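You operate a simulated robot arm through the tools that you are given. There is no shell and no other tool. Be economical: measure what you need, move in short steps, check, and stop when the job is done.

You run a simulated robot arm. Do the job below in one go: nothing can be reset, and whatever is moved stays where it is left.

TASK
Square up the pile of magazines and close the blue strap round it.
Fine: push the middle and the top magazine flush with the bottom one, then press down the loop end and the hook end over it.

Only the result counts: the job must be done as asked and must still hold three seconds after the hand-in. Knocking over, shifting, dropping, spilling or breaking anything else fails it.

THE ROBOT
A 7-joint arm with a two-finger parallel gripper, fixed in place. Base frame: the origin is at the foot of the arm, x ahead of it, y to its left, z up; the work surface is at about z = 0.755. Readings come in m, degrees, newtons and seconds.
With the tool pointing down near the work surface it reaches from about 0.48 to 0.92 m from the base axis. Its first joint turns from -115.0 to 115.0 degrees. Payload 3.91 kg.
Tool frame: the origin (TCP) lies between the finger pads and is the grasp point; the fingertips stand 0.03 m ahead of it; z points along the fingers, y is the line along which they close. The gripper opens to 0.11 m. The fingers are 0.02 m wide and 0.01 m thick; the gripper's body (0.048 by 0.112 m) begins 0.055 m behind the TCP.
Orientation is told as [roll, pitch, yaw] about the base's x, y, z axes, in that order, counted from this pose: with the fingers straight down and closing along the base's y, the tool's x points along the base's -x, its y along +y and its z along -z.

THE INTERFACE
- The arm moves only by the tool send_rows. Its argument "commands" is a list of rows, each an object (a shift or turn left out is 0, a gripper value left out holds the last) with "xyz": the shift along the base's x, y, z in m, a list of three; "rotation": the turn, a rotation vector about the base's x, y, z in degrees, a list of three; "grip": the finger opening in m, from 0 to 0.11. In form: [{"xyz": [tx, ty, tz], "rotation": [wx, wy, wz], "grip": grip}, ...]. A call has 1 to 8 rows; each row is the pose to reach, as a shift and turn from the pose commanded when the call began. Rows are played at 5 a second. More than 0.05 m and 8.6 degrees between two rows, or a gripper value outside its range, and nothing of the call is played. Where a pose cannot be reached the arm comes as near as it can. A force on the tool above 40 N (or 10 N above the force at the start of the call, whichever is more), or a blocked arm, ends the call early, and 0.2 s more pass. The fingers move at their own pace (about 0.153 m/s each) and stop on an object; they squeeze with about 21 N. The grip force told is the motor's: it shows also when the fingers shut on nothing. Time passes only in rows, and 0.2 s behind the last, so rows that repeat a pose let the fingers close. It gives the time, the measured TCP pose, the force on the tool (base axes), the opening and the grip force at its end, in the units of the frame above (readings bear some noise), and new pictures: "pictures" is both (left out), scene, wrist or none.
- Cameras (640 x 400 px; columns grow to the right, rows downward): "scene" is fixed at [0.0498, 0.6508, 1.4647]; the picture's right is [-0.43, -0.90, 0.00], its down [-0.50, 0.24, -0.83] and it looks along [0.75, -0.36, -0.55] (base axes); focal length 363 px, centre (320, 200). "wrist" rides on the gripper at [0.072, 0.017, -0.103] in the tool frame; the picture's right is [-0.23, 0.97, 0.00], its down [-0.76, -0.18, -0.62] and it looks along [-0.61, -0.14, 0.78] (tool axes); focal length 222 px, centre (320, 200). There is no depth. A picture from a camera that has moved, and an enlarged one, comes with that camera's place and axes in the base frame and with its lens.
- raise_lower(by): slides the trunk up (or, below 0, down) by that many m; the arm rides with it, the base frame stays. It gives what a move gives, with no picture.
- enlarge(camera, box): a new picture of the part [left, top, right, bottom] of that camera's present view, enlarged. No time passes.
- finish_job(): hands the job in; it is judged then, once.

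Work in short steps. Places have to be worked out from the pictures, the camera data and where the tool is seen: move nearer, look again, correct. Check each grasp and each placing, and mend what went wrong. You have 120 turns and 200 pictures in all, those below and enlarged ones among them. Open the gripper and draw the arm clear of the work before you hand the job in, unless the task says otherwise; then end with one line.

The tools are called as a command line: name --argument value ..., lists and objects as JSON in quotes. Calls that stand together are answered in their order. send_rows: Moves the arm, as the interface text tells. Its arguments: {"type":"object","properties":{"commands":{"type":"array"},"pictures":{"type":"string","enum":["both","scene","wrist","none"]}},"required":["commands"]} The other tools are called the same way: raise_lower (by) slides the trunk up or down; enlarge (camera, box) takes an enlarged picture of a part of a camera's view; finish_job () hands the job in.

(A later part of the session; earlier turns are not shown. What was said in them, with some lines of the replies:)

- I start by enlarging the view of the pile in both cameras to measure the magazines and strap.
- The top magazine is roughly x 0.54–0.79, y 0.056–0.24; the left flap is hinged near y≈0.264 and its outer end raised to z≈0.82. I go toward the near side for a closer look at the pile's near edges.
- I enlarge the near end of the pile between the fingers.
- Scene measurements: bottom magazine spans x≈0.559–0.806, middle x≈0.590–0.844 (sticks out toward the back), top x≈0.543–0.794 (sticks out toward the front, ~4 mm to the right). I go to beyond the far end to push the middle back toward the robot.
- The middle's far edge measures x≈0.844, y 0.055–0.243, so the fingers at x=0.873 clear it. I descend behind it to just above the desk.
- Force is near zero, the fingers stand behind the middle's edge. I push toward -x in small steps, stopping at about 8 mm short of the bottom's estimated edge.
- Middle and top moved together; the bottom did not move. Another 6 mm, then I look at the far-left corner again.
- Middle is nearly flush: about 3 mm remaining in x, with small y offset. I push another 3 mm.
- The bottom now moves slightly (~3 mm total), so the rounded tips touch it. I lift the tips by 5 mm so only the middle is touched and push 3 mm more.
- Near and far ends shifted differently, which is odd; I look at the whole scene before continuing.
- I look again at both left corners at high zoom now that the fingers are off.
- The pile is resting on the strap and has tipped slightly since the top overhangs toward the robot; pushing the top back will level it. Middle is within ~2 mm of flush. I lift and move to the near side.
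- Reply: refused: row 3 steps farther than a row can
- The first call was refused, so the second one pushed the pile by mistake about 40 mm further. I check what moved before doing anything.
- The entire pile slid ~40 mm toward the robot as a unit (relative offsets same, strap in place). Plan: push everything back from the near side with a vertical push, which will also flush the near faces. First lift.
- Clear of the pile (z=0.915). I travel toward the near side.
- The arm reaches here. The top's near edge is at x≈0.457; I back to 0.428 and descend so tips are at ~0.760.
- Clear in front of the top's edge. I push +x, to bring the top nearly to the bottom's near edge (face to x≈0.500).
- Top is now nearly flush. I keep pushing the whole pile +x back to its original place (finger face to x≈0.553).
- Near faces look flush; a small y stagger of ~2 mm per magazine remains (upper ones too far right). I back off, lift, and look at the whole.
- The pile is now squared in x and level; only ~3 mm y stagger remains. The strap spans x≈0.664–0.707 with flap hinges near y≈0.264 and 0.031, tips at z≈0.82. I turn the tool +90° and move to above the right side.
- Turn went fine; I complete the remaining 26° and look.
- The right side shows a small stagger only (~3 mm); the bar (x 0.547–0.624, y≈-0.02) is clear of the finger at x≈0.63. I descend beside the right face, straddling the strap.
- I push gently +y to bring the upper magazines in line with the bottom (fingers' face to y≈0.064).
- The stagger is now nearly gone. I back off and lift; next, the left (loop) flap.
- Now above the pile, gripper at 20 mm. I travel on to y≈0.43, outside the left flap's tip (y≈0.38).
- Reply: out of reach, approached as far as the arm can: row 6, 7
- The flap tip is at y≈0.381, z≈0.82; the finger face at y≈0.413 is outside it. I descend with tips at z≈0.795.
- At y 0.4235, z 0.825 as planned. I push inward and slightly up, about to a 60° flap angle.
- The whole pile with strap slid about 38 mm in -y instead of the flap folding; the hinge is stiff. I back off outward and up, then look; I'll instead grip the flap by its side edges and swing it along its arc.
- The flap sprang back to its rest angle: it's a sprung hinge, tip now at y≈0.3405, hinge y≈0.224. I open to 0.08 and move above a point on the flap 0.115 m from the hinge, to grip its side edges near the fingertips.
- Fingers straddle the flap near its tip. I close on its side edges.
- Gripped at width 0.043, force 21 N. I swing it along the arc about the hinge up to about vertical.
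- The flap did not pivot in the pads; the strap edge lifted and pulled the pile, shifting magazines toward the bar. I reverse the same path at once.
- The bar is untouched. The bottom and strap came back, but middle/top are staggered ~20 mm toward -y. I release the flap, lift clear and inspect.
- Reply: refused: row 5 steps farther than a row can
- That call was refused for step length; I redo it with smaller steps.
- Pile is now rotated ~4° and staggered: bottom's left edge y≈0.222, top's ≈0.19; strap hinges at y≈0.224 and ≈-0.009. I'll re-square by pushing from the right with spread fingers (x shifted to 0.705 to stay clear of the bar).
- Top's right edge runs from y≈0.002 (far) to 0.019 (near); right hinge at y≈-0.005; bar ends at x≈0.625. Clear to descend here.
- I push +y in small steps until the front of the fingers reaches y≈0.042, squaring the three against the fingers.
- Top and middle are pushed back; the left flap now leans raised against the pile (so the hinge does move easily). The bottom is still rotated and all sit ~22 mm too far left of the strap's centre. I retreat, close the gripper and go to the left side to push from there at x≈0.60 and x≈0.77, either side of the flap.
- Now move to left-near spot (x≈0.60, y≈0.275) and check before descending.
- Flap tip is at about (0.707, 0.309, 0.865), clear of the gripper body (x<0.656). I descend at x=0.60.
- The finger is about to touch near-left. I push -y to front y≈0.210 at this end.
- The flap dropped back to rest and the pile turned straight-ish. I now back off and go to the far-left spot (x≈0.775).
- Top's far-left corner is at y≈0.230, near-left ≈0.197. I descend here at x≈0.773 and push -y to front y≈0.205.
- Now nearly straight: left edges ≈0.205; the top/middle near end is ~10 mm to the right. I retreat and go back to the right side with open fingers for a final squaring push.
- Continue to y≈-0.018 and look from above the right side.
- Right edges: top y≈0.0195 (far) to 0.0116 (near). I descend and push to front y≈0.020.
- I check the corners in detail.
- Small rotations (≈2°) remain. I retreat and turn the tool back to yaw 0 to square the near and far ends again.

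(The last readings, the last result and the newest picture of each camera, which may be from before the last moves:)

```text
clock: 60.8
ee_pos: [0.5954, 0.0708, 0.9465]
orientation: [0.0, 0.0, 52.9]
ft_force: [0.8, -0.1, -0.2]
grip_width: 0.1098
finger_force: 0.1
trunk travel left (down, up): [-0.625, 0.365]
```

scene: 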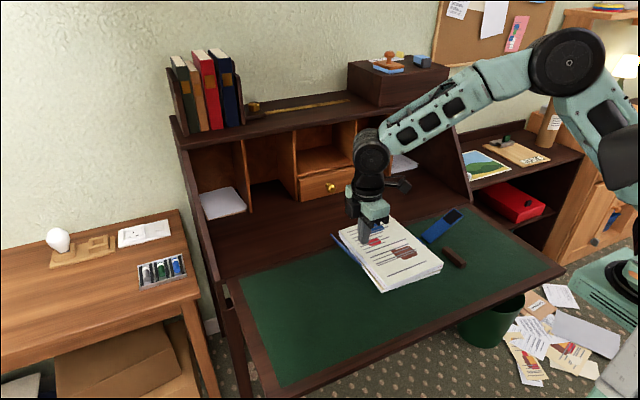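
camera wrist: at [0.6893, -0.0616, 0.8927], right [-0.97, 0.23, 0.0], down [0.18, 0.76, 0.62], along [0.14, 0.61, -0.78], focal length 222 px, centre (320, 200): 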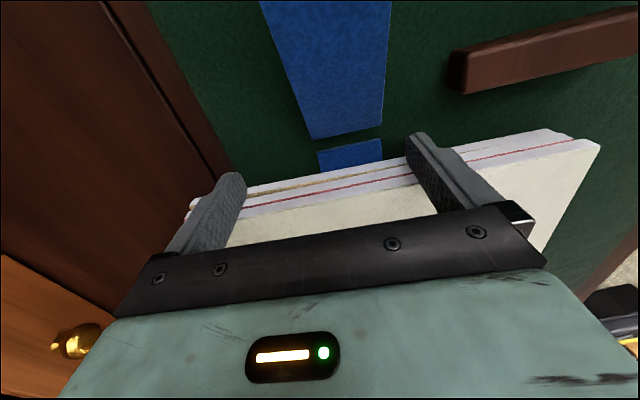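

Continue turning and moving to the near side (x≈0.50, y≈0.112).

send_rows --commands '[{"xyz": [-0.02, 0.01, 0], "rotation": [0, 0, -8]}, {"xyz": [-0.04, 0.02, 0], "rotation": [0, 0, -16]}, {"xyz": [-0.06, 0.03, 0], "rotation": [0, 0, -24]}, {"xyz": [-0.08, 0.041, 0], "rotation": [0, 0, -32]}, {"xyz": [-0.085, 0.041, 0], "rotation": [0, 0, -40]}, {"xyz": [-0.09, 0.041, 0], "rotation": [0, 0, -48]}, {"xyz": [-0.095, 0.041, 0], "rotation": [0, 0, -52.9]}, {"xyz": [-0.095, 0.041, 0], "rotation": [0, 0, -52.9]}]' --pictures "none"

enlarge --camera "wrist" --box '[220, 90, 420, 215]'

```text
clock: 62.6
ee_pos: [0.5017, 0.1126, 0.945]
orientation: [0.0, 0.0, 0.1]
ft_force: [0.5, -0.2, 0.7]
grip_width: 0.1099
finger_force: 0.0
trunk travel left (down, up): [-0.625, 0.365]
```

```text
3.20 times, centred on (320, 152) of wrist
camera zoom: at [0.4291, 0.1284, 1.0475], right [0.23, 0.97, 0.0], down [0.76, -0.18, 0.62], along [0.61, -0.14, -0.78], focal length 711 px, centre (320, 352)
```

zoom: 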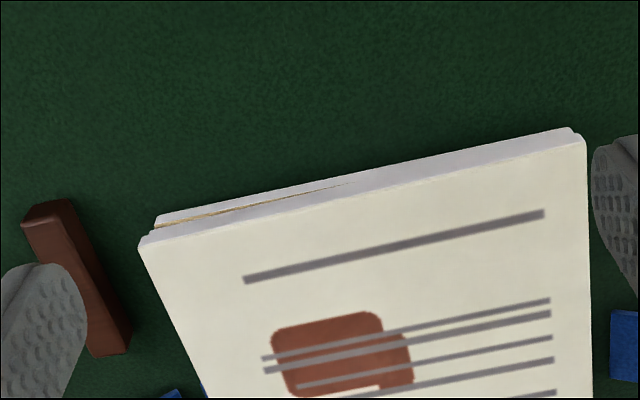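

Near edges are at x≈0.557–0.562. I descend in front and push +x so the finger face ends at x≈0.563.

send_rows --commands '[{"xyz": [0.008, 0, -0.045]}, {"xyz": [0.012, 0, -0.09]}, {"xyz": [0.012, 0, -0.135]}, {"xyz": [0.012, 0, -0.156]}, {"xyz": [0.027, 0, -0.156]}, {"xyz": [0.04, 0, -0.156]}, {"xyz": [0.049, 0, -0.156]}, {"xyz": [0.052, 0, -0.156]}]' --pictures "none"

enlarge --camera "scene" --box '[310, 190, 490, 302]'

```text
clock: 64.4
ee_pos: [0.5519, 0.1121, 0.7887]
orientation: [0.0, 0.1, 0.3]
ft_force: [-3.6, 0.7, 0.7]
grip_width: 0.1101
finger_force: 0.1
trunk travel left (down, up): [-0.625, 0.365]
```

```text
3.56 times, centred on (400, 246) of scene
camera zoom: at [0.0498, 0.6508, 1.4647], right [-0.43, -0.9, 0.0], down [-0.5, 0.24, -0.83], along [0.75, -0.36, -0.55], focal length 1292 px, centre (36, 36)
```

zoom: 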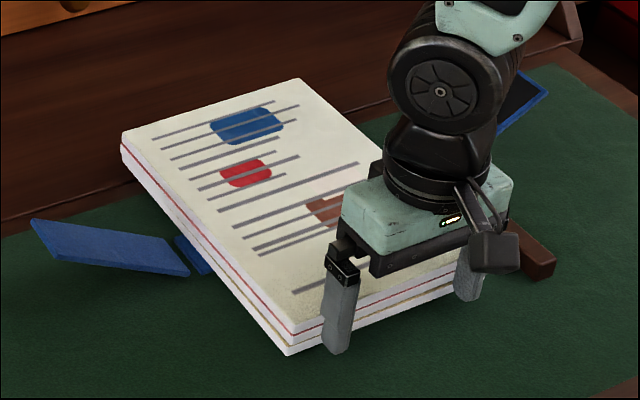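

The pile is squared again and the bar untouched. Now I back off, lift, close the fingers and pitch the tool 45° forward so the fingers act as a bar that can lift the left flap from beneath.

send_rows --commands '[{"xyz": [-0.02, 0, 0]}, {"xyz": [-0.03, 0, 0.045]}, {"xyz": [-0.03, 0.01, 0.09], "grip": 0.0}, {"xyz": [-0.03, 0.04, 0.125]}, {"xyz": [-0.03, 0.08, 0.14], "rotation": [0, -8, 0]}, {"xyz": [-0.01, 0.12, 0.14], "rotation": [0, -16, 0]}, {"xyz": [0.01, 0.16, 0.14], "rotation": [0, -24, 0]}, {"xyz": [0.03, 0.2, 0.14], "rotation": [0, -32, 0]}]' --pictures "none"

```text
clock: 66.2
ee_pos: [0.6011, 0.2986, 0.9342]
orientation: [0.3, -32.4, -2.2]
ft_force: [-1.5, 0.2, -0.8]
grip_width: 0.0
finger_force: 21.1
trunk travel left (down, up): [-0.625, 0.365]
```

Pitch works. I finish the pitch to 45° and lower to z≈0.85 in front of the flap, then look.

send_rows --commands '[{"xyz": [0, 0.005, 0], "rotation": [0, -7, 0]}, {"xyz": [0, 0.005, -0.02], "rotation": [0, -13, 0]}, {"xyz": [0, 0.005, -0.05], "rotation": [0, -13, 0]}, {"xyz": [0, 0.005, -0.085], "rotation": [0, -13, 0]}, {"xyz": [0, 0.005, -0.085], "rotation": [0, -13, 0]}]'

enlarge --camera "scene" --box '[310, 190, 490, 302]'

```text
clock: 66.7
ee_pos: [0.6735, 0.2316, 0.9409]
orientation: [3.9, -41.2, -15.6]
ft_force: [-0.8, -0.6, -1.0]
grip_width: 0.0
finger_force: 20.8
trunk travel left (down, up): [-0.625, 0.365]
stopped in row 2: the arm was blocked; the commanded pose is now the measured one
camera wrist: at [0.5573, 0.2725, 0.9711], right [0.38, 0.9, 0.2], down [0.11, -0.26, 0.96], along [0.92, -0.35, -0.19], focal length 222 px, centre (320, 200)
```

scene: 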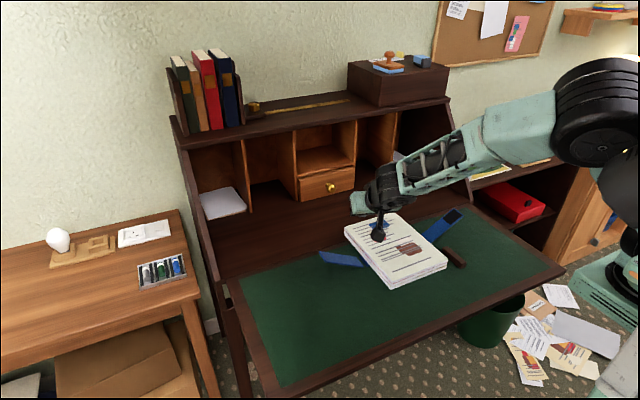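
wrist: 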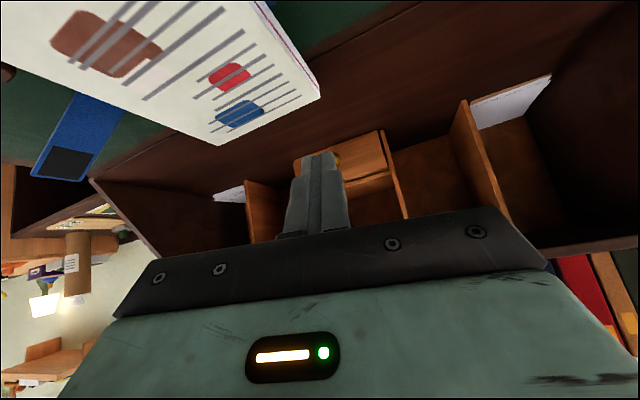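

```text
3.56 times, centred on (400, 246) of scene
camera zoom: at [0.0498, 0.6508, 1.4647], right [-0.43, -0.9, 0.0], down [-0.5, 0.24, -0.83], along [0.75, -0.36, -0.55], focal length 1292 px, centre (36, 36)
```

zoom: 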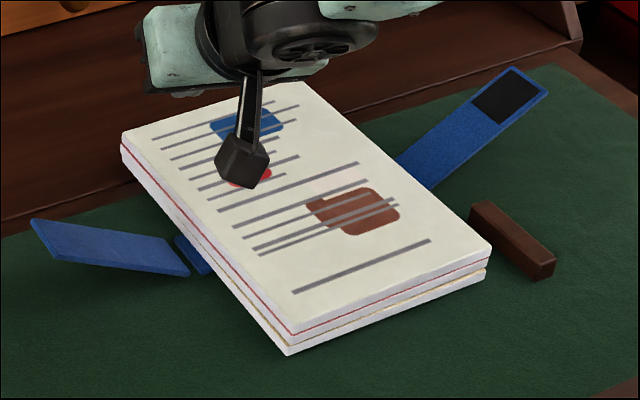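

The wrist hit a limit near 40° pitch, so that approach is out. Insight: the earlier flap push jammed by friction (tip had to slide up along the finger); if the finger rises along with the tip, friction helps. I first un-tilt the tool while lifting.

send_rows --commands '[{"xyz": [0, 0, 0.015], "rotation": [2, 7.5, 0]}, {"xyz": [0, 0, 0.03], "rotation": [4, 15, 0]}, {"xyz": [0, 0, 0.04], "rotation": [6, 22.5, 0]}, {"xyz": [0, 0, 0.05], "rotation": [8, 30, 0]}, {"xyz": [0, 0, 0.05], "rotation": [10, 37, 0]}, {"xyz": [0, 0, 0.05], "rotation": [11, 39.7, 0]}]' --pictures "none"

```text
clock: 68.1
ee_pos: [0.671, 0.2327, 0.9839]
orientation: [3.3, -0.1, -14.5]
ft_force: [-0.3, -0.8, 0.2]
grip_width: 0.0001
finger_force: 21.1
trunk travel left (down, up): [-0.625, 0.365]
```

I remove the residual roll, then yaw toward 90° in the next call.

send_rows --commands '[{"rotation": [-3.2, 0.83, 0]}, {"rotation": [-3.2, 0.83, 0]}]' --pictures "none"

send_rows --commands '[{"xyz": [0.002, 0.02, 0], "rotation": [0, 0, 8.5]}, {"xyz": [0.004, 0.04, 0], "rotation": [0, 0, 17]}, {"xyz": [0.006, 0.06, 0], "rotation": [0, 0, 25.5]}, {"xyz": [0.008, 0.08, 0], "rotation": [0, 0, 34]}, {"xyz": [0.01, 0.1, 0], "rotation": [0, 0, 42.5]}, {"xyz": [0.012, 0.12, 0], "rotation": [0, 0, 51]}, {"xyz": [0.014, 0.14, 0], "rotation": [0, 0, 59.5]}, {"xyz": [0.014, 0.15, 0], "rotation": [0, 0, 68]}]' --pictures "none"

```text
clock: 68.7
ee_pos: [0.6706, 0.2329, 0.9833]
orientation: [-0.1, -0.2, -14.4]
ft_force: [0.4, 0.5, 0.2]
grip_width: 0.0003
finger_force: 20.8
trunk travel left (down, up): [-0.625, 0.365]
```

```text
clock: 70.5
ee_pos: [0.6866, 0.3837, 0.9832]
orientation: [0.0, -0.2, 53.7]
ft_force: [-0.3, 0.1, -1.4]
grip_width: 0.0001
finger_force: 21.1
trunk travel left (down, up): [-0.625, 0.365]
```

Finish the yaw to 90° above the outside of the left flap, opening to 20 mm, and check the flap tip.

send_rows --commands '[{"rotation": [0, 0, 8], "grip": 0.02}, {"rotation": [0, 0, 16]}, {"rotation": [0, 0, 24]}, {"rotation": [0, 0, 32]}, {"rotation": [0, 0, 36.3]}, {"rotation": [0, 0, 36.3]}]' --pictures "wrist"

enlarge --camera "scene" --box '[290, 180, 450, 280]'

```text
clock: 71.9
ee_pos: [0.6841, 0.3823, 0.9827]
orientation: [0.1, -0.3, 89.7]
ft_force: [-0.5, 0.2, -0.2]
grip_width: 0.02
finger_force: 0.0
trunk travel left (down, up): [-0.625, 0.365]
camera wrist: at [0.6679, 0.3084, 1.0855], right [-0.97, 0.23, 0.0], down [0.18, 0.76, 0.63], along [0.14, 0.61, -0.78], focal length 222 px, centre (320, 200)
```

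wrist: 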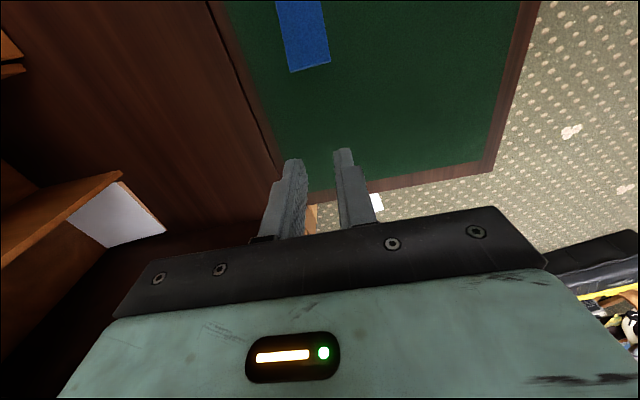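

```text
4.00 times, centred on (370, 230) of scene
camera zoom: at [0.0498, 0.6508, 1.4647], right [-0.43, -0.9, 0.0], down [-0.5, 0.24, -0.83], along [0.75, -0.36, -0.55], focal length 1454 px, centre (120, 80)
```

zoom: 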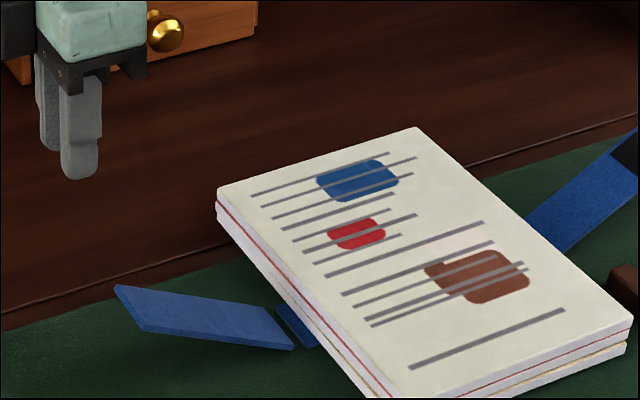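

Flap tip at y≈0.341, z≈0.82. I descend just outside it, low (tips ≈0.76).

send_rows --commands '[{"xyz": [0.001, 0, -0.045]}, {"xyz": [0.001, 0, -0.09]}, {"xyz": [0.001, 0, -0.135]}, {"xyz": [0.001, 0, -0.175]}, {"xyz": [0.001, -0.01, -0.193]}, {"xyz": [0.001, -0.024, -0.193]}]' --pictures "none"

```text
clock: 73.3
ee_pos: [0.6858, 0.3566, 0.788]
orientation: [0.0, -0.2, 89.8]
ft_force: [-0.7, 0.2, 0.0]
grip_width: 0.02
finger_force: 0.0
trunk travel left (down, up): [-0.625, 0.365]
```

Just outside the tip now. I make contact and then move inward while rising along the tip's arc, up to about 65°.

send_rows --commands '[{"xyz": [0, -0.006, 0.002]}, {"xyz": [0, -0.01, 0.012]}, {"xyz": [0, -0.017, 0.022]}, {"xyz": [0, -0.024, 0.034]}, {"xyz": [0, -0.032, 0.045]}, {"xyz": [0, -0.041, 0.056]}, {"xyz": [0, -0.05, 0.065]}, {"xyz": [0, -0.069, 0.077]}]' --pictures "none"

enlarge --camera "scene" --box '[310, 180, 470, 280]'

```text
clock: 75.1
ee_pos: [0.686, 0.289, 0.8668]
orientation: [0.0, -0.2, 90.0]
ft_force: [-0.4, 0.4, 0.0]
grip_width: 0.02
finger_force: 0.0
trunk travel left (down, up): [-0.625, 0.365]
```

```text
4.00 times, centred on (390, 230) of scene
camera zoom: at [0.0498, 0.6508, 1.4647], right [-0.43, -0.9, 0.0], down [-0.5, 0.24, -0.83], along [0.75, -0.36, -0.55], focal length 1454 px, centre (40, 80)
```

zoom: 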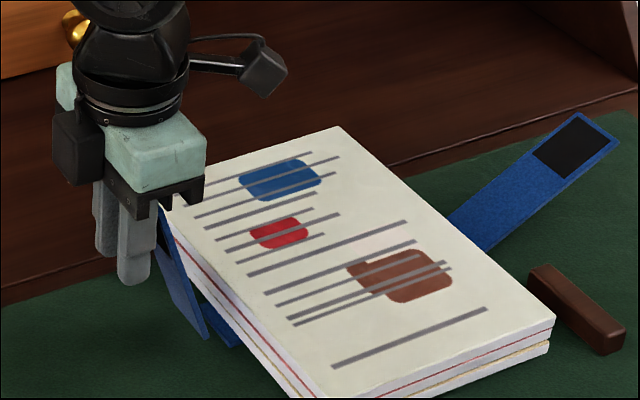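

It folds easily now with almost no force and the pile is unmoved. I continue past vertical.

send_rows --commands '[{"xyz": [0, -0.011, 0.006]}, {"xyz": [0, -0.022, 0.01]}, {"xyz": [0, -0.04, 0.013]}, {"xyz": [0, -0.057, 0.014]}, {"xyz": [0, -0.073, 0.014]}, {"xyz": [0, -0.09, 0.012]}, {"xyz": [0, -0.105, 0.008]}, {"xyz": [0, -0.119, 0.003]}]' --pictures "none"

enlarge --camera "scene" --box '[310, 180, 470, 280]'

```text
clock: 76.9
ee_pos: [0.6845, 0.1711, 0.8699]
orientation: [0.1, -0.3, 89.8]
ft_force: [0.0, -0.3, 0.6]
grip_width: 0.02
finger_force: 0.1
trunk travel left (down, up): [-0.625, 0.365]
```

```text
4.00 times, centred on (390, 230) of scene
camera zoom: at [0.0498, 0.6508, 1.4647], right [-0.43, -0.9, 0.0], down [-0.5, 0.24, -0.83], along [0.75, -0.36, -0.55], focal length 1454 px, centre (40, 80)
```

zoom: 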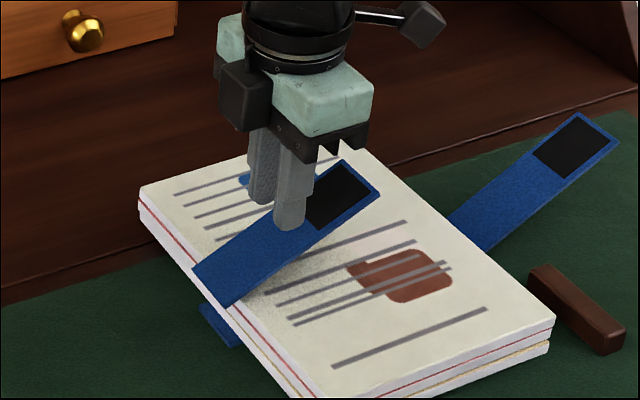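

The flap flipped over and now leans ~25° over the pile (end near y≈0.095, z≈0.845). I move above its outer half and press it down.

send_rows --commands '[{"xyz": [0, -0.02, 0.015]}, {"xyz": [0, -0.045, 0.015]}, {"xyz": [0, -0.045, -0.005]}, {"xyz": [0, -0.043, -0.02]}, {"xyz": [0, -0.041, -0.035]}, {"xyz": [0, -0.04, -0.046]}, {"xyz": [0, -0.04, -0.05]}]' --pictures "none"

enlarge --camera "scene" --box '[310, 180, 470, 280]'

```text
clock: 78.5
ee_pos: [0.6853, 0.1309, 0.8231]
orientation: [-0.1, -0.2, 89.9]
ft_force: [-6.2, -4.0, 22.7]
grip_width: 0.0201
finger_force: 0.2
trunk travel left (down, up): [-0.625, 0.365]
```

```text
4.00 times, centred on (390, 230) of scene
camera zoom: at [0.0498, 0.6508, 1.4647], right [-0.43, -0.9, 0.0], down [-0.5, 0.24, -0.83], along [0.75, -0.36, -0.55], focal length 1454 px, centre (40, 80)
```

zoom: 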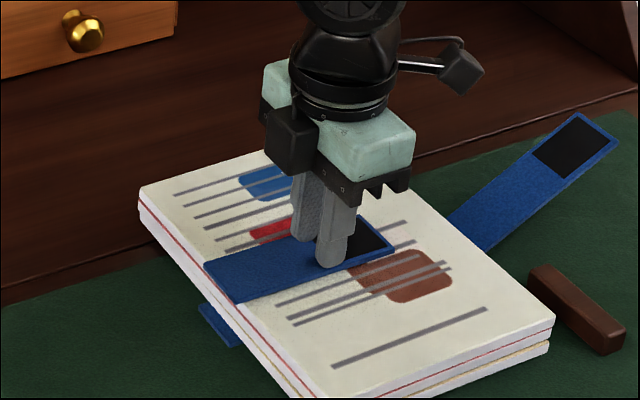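

The flap lies flat under 23 N. I hold briefly, then lift to see whether it stays.

send_rows --commands '[{}, {}, {}, {"xyz": [0, 0, 0.02]}, {"xyz": [0, 0, 0.05]}, {"xyz": [0, 0, 0.09]}, {"xyz": [0, 0, 0.13]}]' --pictures "none"

enlarge --camera "scene" --box '[310, 190, 490, 302]'

```text
clock: 80.1
ee_pos: [0.6871, 0.1319, 0.9496]
orientation: [0.1, -0.2, 89.8]
ft_force: [-0.3, 0.6, -0.7]
grip_width: 0.0199
finger_force: 0.1
trunk travel left (down, up): [-0.625, 0.365]
```

```text
3.56 times, centred on (400, 246) of scene
camera zoom: at [0.0498, 0.6508, 1.4647], right [-0.43, -0.9, 0.0], down [-0.5, 0.24, -0.83], along [0.75, -0.36, -0.55], focal length 1292 px, centre (36, 36)
```

zoom: 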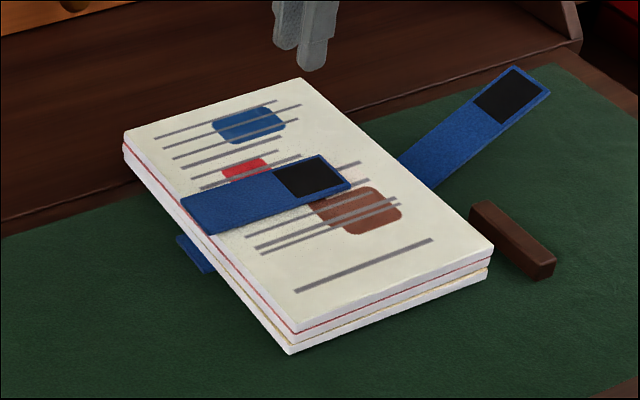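

It stays down. Before closing the hook end, I check the flushness of the corners.

enlarge --camera "scene" --box '[370, 265, 410, 290]'

enlarge --camera "scene" --box '[335, 220, 375, 245]'

enlarge --camera "scene" --box '[420, 245, 460, 270]'

```text
16.00 times, centred on (390, 278) of scene
camera zoom: at [0.0498, 0.6508, 1.4647], right [-0.43, -0.9, 0.0], down [-0.5, 0.24, -0.83], along [0.75, -0.36, -0.55], focal length 5815 px, centre (-800, -1040)
```

zoom: 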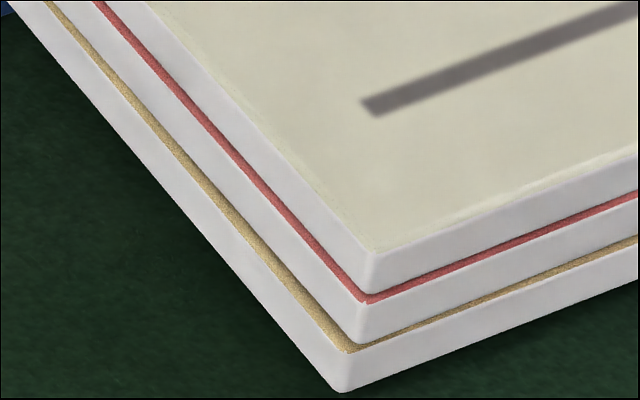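

```text
16.00 times, centred on (355, 232) of scene
camera zoom: at [0.0498, 0.6508, 1.4647], right [-0.43, -0.9, 0.0], down [-0.5, 0.24, -0.83], along [0.75, -0.36, -0.55], focal length 5815 px, centre (-240, -320)
```

zoom: 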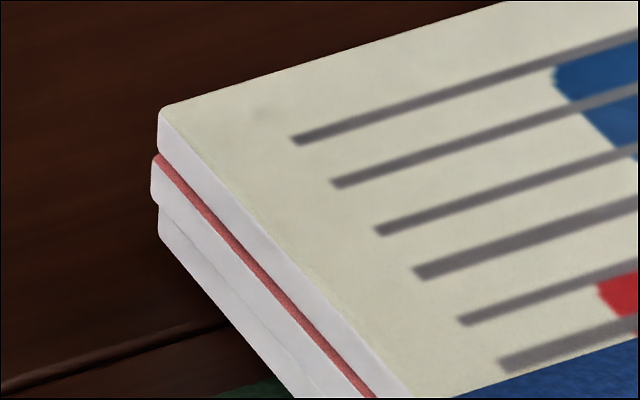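

```text
16.00 times, centred on (440, 258) of scene
camera zoom: at [0.0498, 0.6508, 1.4647], right [-0.43, -0.9, 0.0], down [-0.5, 0.24, -0.83], along [0.75, -0.36, -0.55], focal length 5815 px, centre (-1600, -720)
```

zoom: 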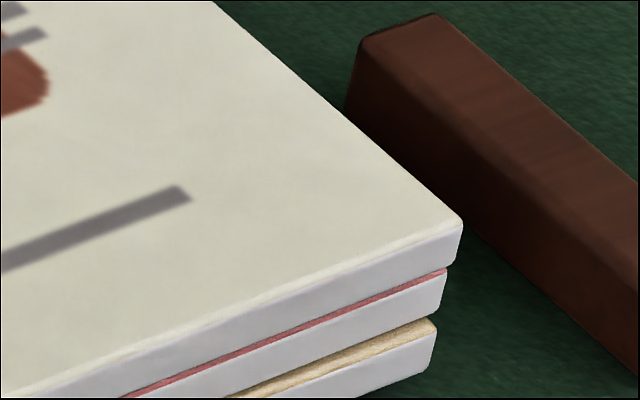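

Remaining offsets are only a few mm (~1° rotation), acceptable. Next the hook end: right flap tip is at y≈-0.122, z≈0.82. I go outside it.

send_rows --commands '[{"xyz": [0, -0.045, 0.01]}, {"xyz": [0, -0.09, 0.01]}, {"xyz": [0, -0.135, 0.01]}, {"xyz": [0, -0.18, 0.01]}, {"xyz": [0, -0.225, 0.01]}, {"xyz": [0, -0.265, 0.01]}, {"xyz": [0, -0.287, 0.01]}, {"xyz": [0, -0.287, 0.01]}]'

enlarge --camera "wrist" --box '[160, 0, 480, 200]'

```text
clock: 81.9
ee_pos: [0.6845, -0.1577, 0.9602]
orientation: [-0.1, -0.2, 89.7]
ft_force: [-0.1, -0.6, -0.5]
grip_width: 0.0199
finger_force: 0.1
trunk travel left (down, up): [-0.625, 0.365]
camera wrist: at [0.668, -0.2322, 1.0627], right [-0.97, 0.23, 0.0], down [0.18, 0.76, 0.63], along [0.14, 0.61, -0.78], focal length 222 px, centre (320, 200)
```

scene: 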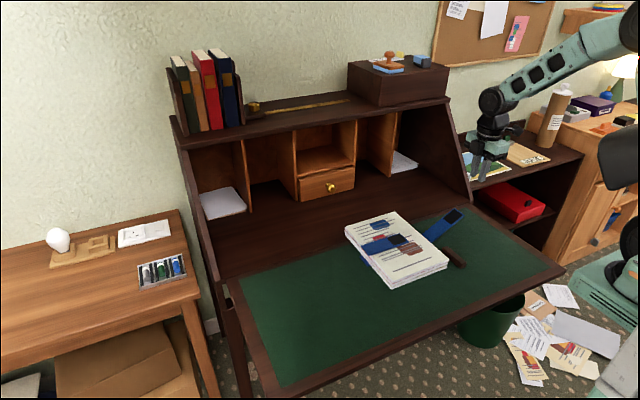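
wrist: 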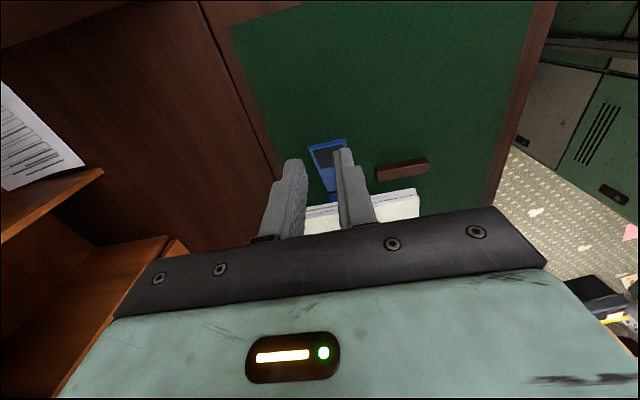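

```text
2.00 times, centred on (320, 100) of wrist
camera zoom: at [0.668, -0.2322, 1.0627], right [-0.97, 0.23, 0.0], down [0.18, 0.76, 0.63], along [0.14, 0.61, -0.78], focal length 444 px, centre (320, 400)
```

zoom: 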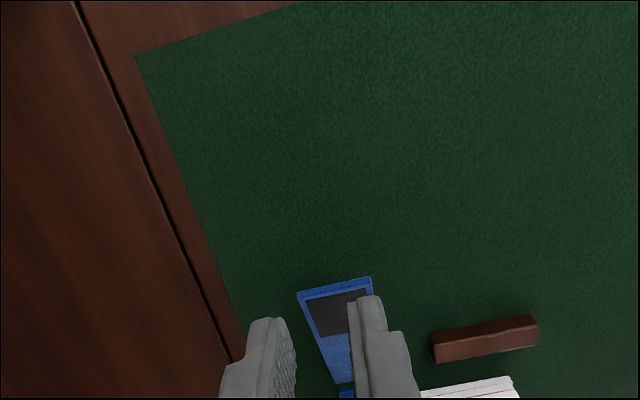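

Tip confirmed at y≈-0.124. I descend outside it to z≈0.79.

send_rows --commands '[{"xyz": [0.001, 0, -0.045]}, {"xyz": [0.001, 0, -0.09]}, {"xyz": [0.001, 0, -0.135]}, {"xyz": [0.001, 0, -0.17]}, {"xyz": [0.001, 0.008, -0.171]}, {"xyz": [0.001, 0.017, -0.171]}]' --pictures "none"

```text
clock: 83.3
ee_pos: [0.6858, -0.1397, 0.7866]
orientation: [0.1, -0.2, 89.7]
ft_force: [-0.9, -0.2, 0.7]
grip_width: 0.0201
finger_force: 0.0
trunk travel left (down, up): [-0.625, 0.365]
```

Same relative start as on the left; I mirror the rising push.

send_rows --commands '[{"xyz": [0, 0.006, 0.002]}, {"xyz": [0, 0.01, 0.012]}, {"xyz": [0, 0.017, 0.022]}, {"xyz": [0, 0.024, 0.034]}, {"xyz": [0, 0.032, 0.045]}, {"xyz": [0, 0.041, 0.056]}, {"xyz": [0, 0.05, 0.066]}, {"xyz": [0, 0.069, 0.08]}]' --pictures "none"

enlarge --camera "scene" --box '[330, 190, 490, 290]'

```text
clock: 85.1
ee_pos: [0.6862, -0.0705, 0.8679]
orientation: [0.0, -0.2, 89.8]
ft_force: [-0.3, -0.8, 0.2]
grip_width: 0.02
finger_force: 0.2
trunk travel left (down, up): [-0.625, 0.365]
```

```text
4.00 times, centred on (410, 240) of scene
camera zoom: at [0.0498, 0.6508, 1.4647], right [-0.43, -0.9, 0.0], down [-0.5, 0.24, -0.83], along [0.75, -0.36, -0.55], focal length 1454 px, centre (-40, 40)
```

zoom: 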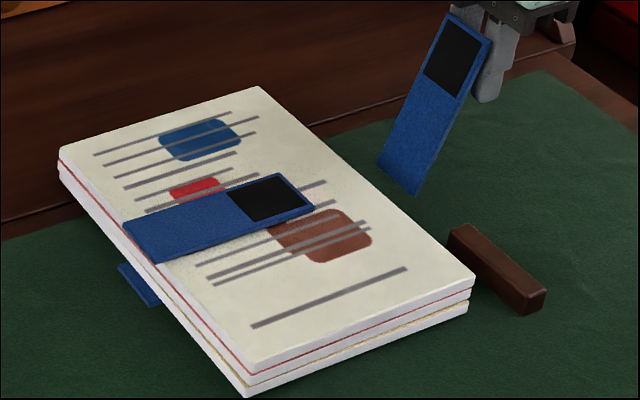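

The hook flap rises cleanly, nothing else moved. I carry it past vertical over the pile.

send_rows --commands '[{"xyz": [0, 0.011, 0.006]}, {"xyz": [0, 0.022, 0.01]}, {"xyz": [0, 0.04, 0.013]}, {"xyz": [0, 0.057, 0.014]}, {"xyz": [0, 0.073, 0.014]}, {"xyz": [0, 0.09, 0.012]}, {"xyz": [0, 0.105, 0.008]}, {"xyz": [0, 0.119, 0.003]}]' --pictures "none"

enlarge --camera "scene" --box '[330, 190, 490, 290]'

```text
clock: 86.9
ee_pos: [0.6866, 0.0467, 0.8715]
orientation: [0.0, -0.3, 89.9]
ft_force: [0.1, -0.4, 0.5]
grip_width: 0.0198
finger_force: 0.0
trunk travel left (down, up): [-0.625, 0.365]
```

```text
4.00 times, centred on (410, 240) of scene
camera zoom: at [0.0498, 0.6508, 1.4647], right [-0.43, -0.9, 0.0], down [-0.5, 0.24, -0.83], along [0.75, -0.36, -0.55], focal length 1454 px, centre (-40, 40)
```

zoom: 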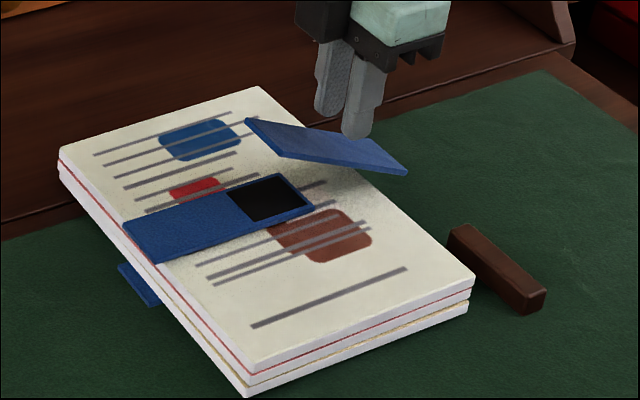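

It's leaning over. I move above the overlap area (y≈0.11) and press it down.

send_rows --commands '[{"xyz": [0, 0.02, 0.018]}, {"xyz": [0, 0.063, 0.018]}, {"xyz": [0, 0.063, 0.0]}, {"xyz": [0, 0.062, -0.015]}, {"xyz": [0, 0.061, -0.03]}, {"xyz": [0, 0.06, -0.042]}, {"xyz": [0, 0.06, -0.048]}, {"xyz": [0, 0.06, -0.05]}]' --pictures "none"

enlarge --camera "scene" --box '[330, 190, 490, 290]'

```text
clock: 88.7
ee_pos: [0.6877, 0.1078, 0.8272]
orientation: [-0.4, -0.1, 89.8]
ft_force: [-10.6, -5.6, 27.5]
grip_width: 0.0202
finger_force: 0.1
trunk travel left (down, up): [-0.625, 0.365]
stopped in row 8: the force on the tool passed its limit (the readings are from after the stop); the commanded pose is now the measured one
```

```text
4.00 times, centred on (410, 240) of scene
camera zoom: at [0.0498, 0.6508, 1.4647], right [-0.43, -0.9, 0.0], down [-0.5, 0.24, -0.83], along [0.75, -0.36, -0.55], focal length 1454 px, centre (-40, 40)
```

zoom: 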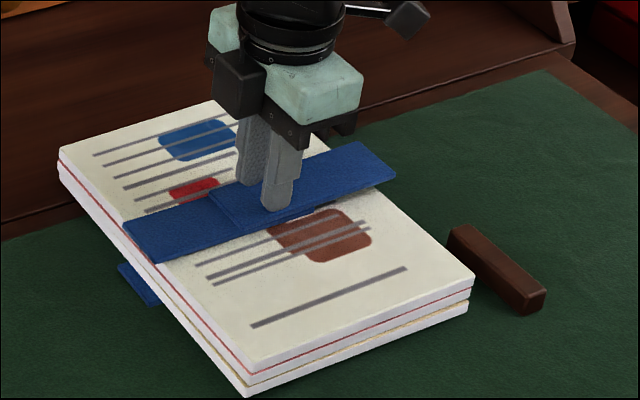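

The hook flap is pressed flat over the loop flap (~30 N). I hold a moment and lift away.

send_rows --commands '[{}, {}, {}, {"xyz": [0, 0, 0.02]}, {"xyz": [0, 0, 0.06]}, {"xyz": [0, 0, 0.1]}, {"xyz": [0, 0, 0.14]}, {"xyz": [-0.02, 0, 0.18]}]' --pictures "none"

enlarge --camera "scene" --box '[330, 190, 490, 290]'

enlarge --camera "scene" --box '[370, 265, 410, 290]'

enlarge --camera "scene" --box '[335, 220, 375, 245]'

enlarge --camera "scene" --box '[420, 245, 460, 270]'

```text
clock: 90.5
ee_pos: [0.6675, 0.1066, 1.0077]
orientation: [-0.2, -0.3, 89.9]
ft_force: [-0.3, 0.0, -0.6]
grip_width: 0.0201
finger_force: 0.0
trunk travel left (down, up): [-0.625, 0.365]
```

```text
4.00 times, centred on (410, 240) of scene
camera zoom: at [0.0498, 0.6508, 1.4647], right [-0.43, -0.9, 0.0], down [-0.5, 0.24, -0.83], along [0.75, -0.36, -0.55], focal length 1454 px, centre (-40, 40)
```

zoom: 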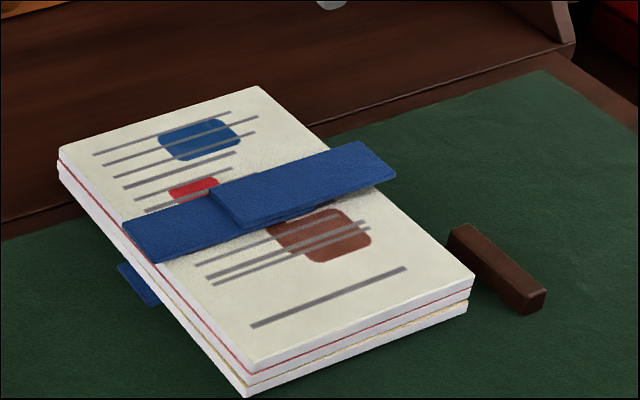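

```text
16.00 times, centred on (390, 278) of scene
camera zoom: at [0.0498, 0.6508, 1.4647], right [-0.43, -0.9, 0.0], down [-0.5, 0.24, -0.83], along [0.75, -0.36, -0.55], focal length 5815 px, centre (-800, -1040)
```

zoom: 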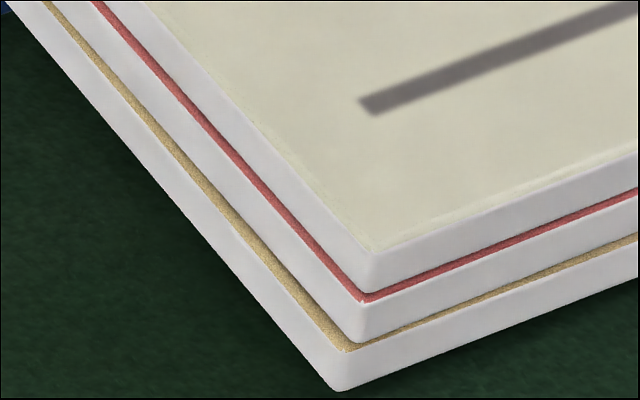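

```text
16.00 times, centred on (355, 232) of scene
camera zoom: at [0.0498, 0.6508, 1.4647], right [-0.43, -0.9, 0.0], down [-0.5, 0.24, -0.83], along [0.75, -0.36, -0.55], focal length 5815 px, centre (-240, -320)
```

zoom: 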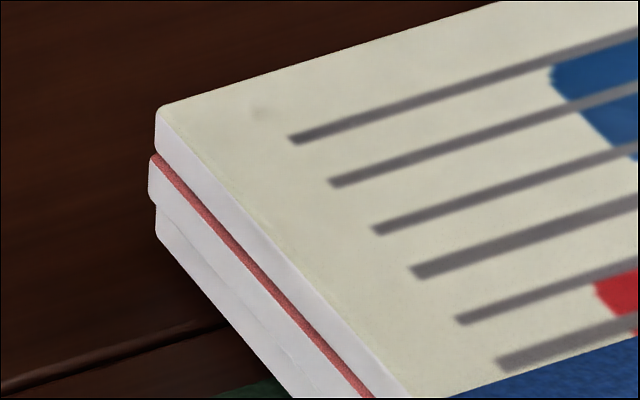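

```text
16.00 times, centred on (440, 258) of scene
camera zoom: at [0.0498, 0.6508, 1.4647], right [-0.43, -0.9, 0.0], down [-0.5, 0.24, -0.83], along [0.75, -0.36, -0.55], focal length 5815 px, centre (-1600, -720)
```

zoom: 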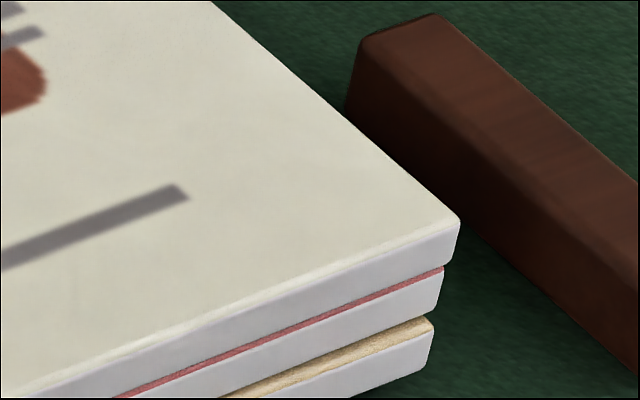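

Both ends stay down and the magazines stay aligned within a few mm. I check the overlap closely.

enlarge --camera "scene" --box '[355, 215, 435, 265]'

send_rows --commands '[{"xyz": [-0.04, 0, 0.02], "grip": 0.11}, {"xyz": [-0.08, 0, 0.04]}, {"xyz": [-0.12, 0, 0.06]}, {"xyz": [-0.12, 0, 0.06]}, {"xyz": [-0.12, 0, 0.06]}]' --pictures "scene"

enlarge --camera "scene" --box '[355, 215, 435, 265]'

```text
8.00 times, centred on (395, 240) of scene
camera zoom: at [0.0498, 0.6508, 1.4647], right [-0.43, -0.9, 0.0], down [-0.5, 0.24, -0.83], along [0.75, -0.36, -0.55], focal length 2907 px, centre (-280, -120)
```

zoom: 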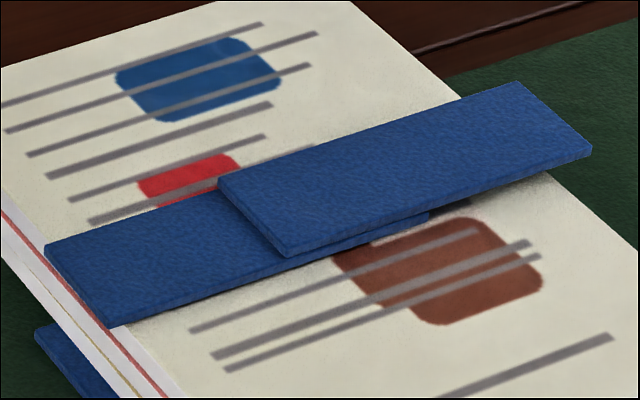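

```text
clock: 91.7
ee_pos: [0.5486, 0.1069, 1.0656]
orientation: [-0.2, -0.2, 89.8]
ft_force: [-0.2, 0.0, 0.0]
grip_width: 0.1102
finger_force: 0.0
trunk travel left (down, up): [-0.625, 0.365]
```

scene: 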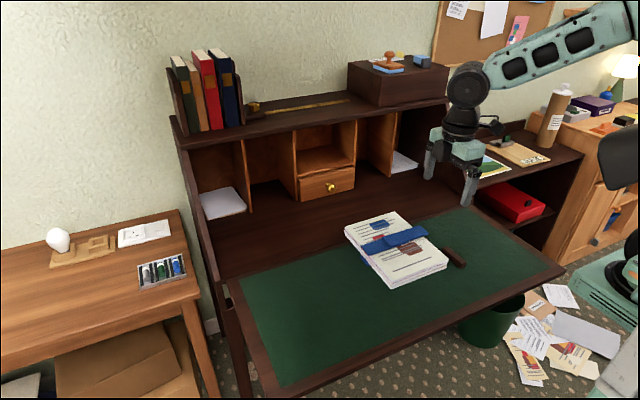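

```text
8.00 times, centred on (395, 240) of scene
camera zoom: at [0.0498, 0.6508, 1.4647], right [-0.43, -0.9, 0.0], down [-0.5, 0.24, -0.83], along [0.75, -0.36, -0.55], focal length 2907 px, centre (-280, -120)
```

zoom: 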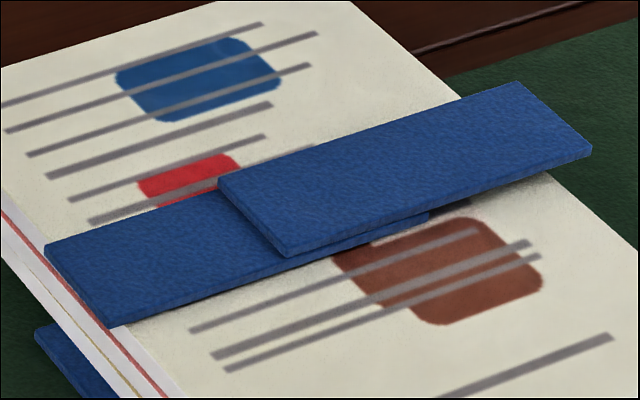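

The hook end lies flat over the loop end and has not moved between the two views. The pile is squared to within a few mm, the bar is where it was, and the arm is clear with the gripper open. I hand the job in.

finish_job

```text
The job is handed in.
```

I squared the pile and closed the blue strap round it, hook end over loop end, and both ends stayed down after I lifted away. The magazines line up to within about 5 mm at the worst corner, not exactly flush, and the pile and strap ended up about 40 mm to the right of where they started.
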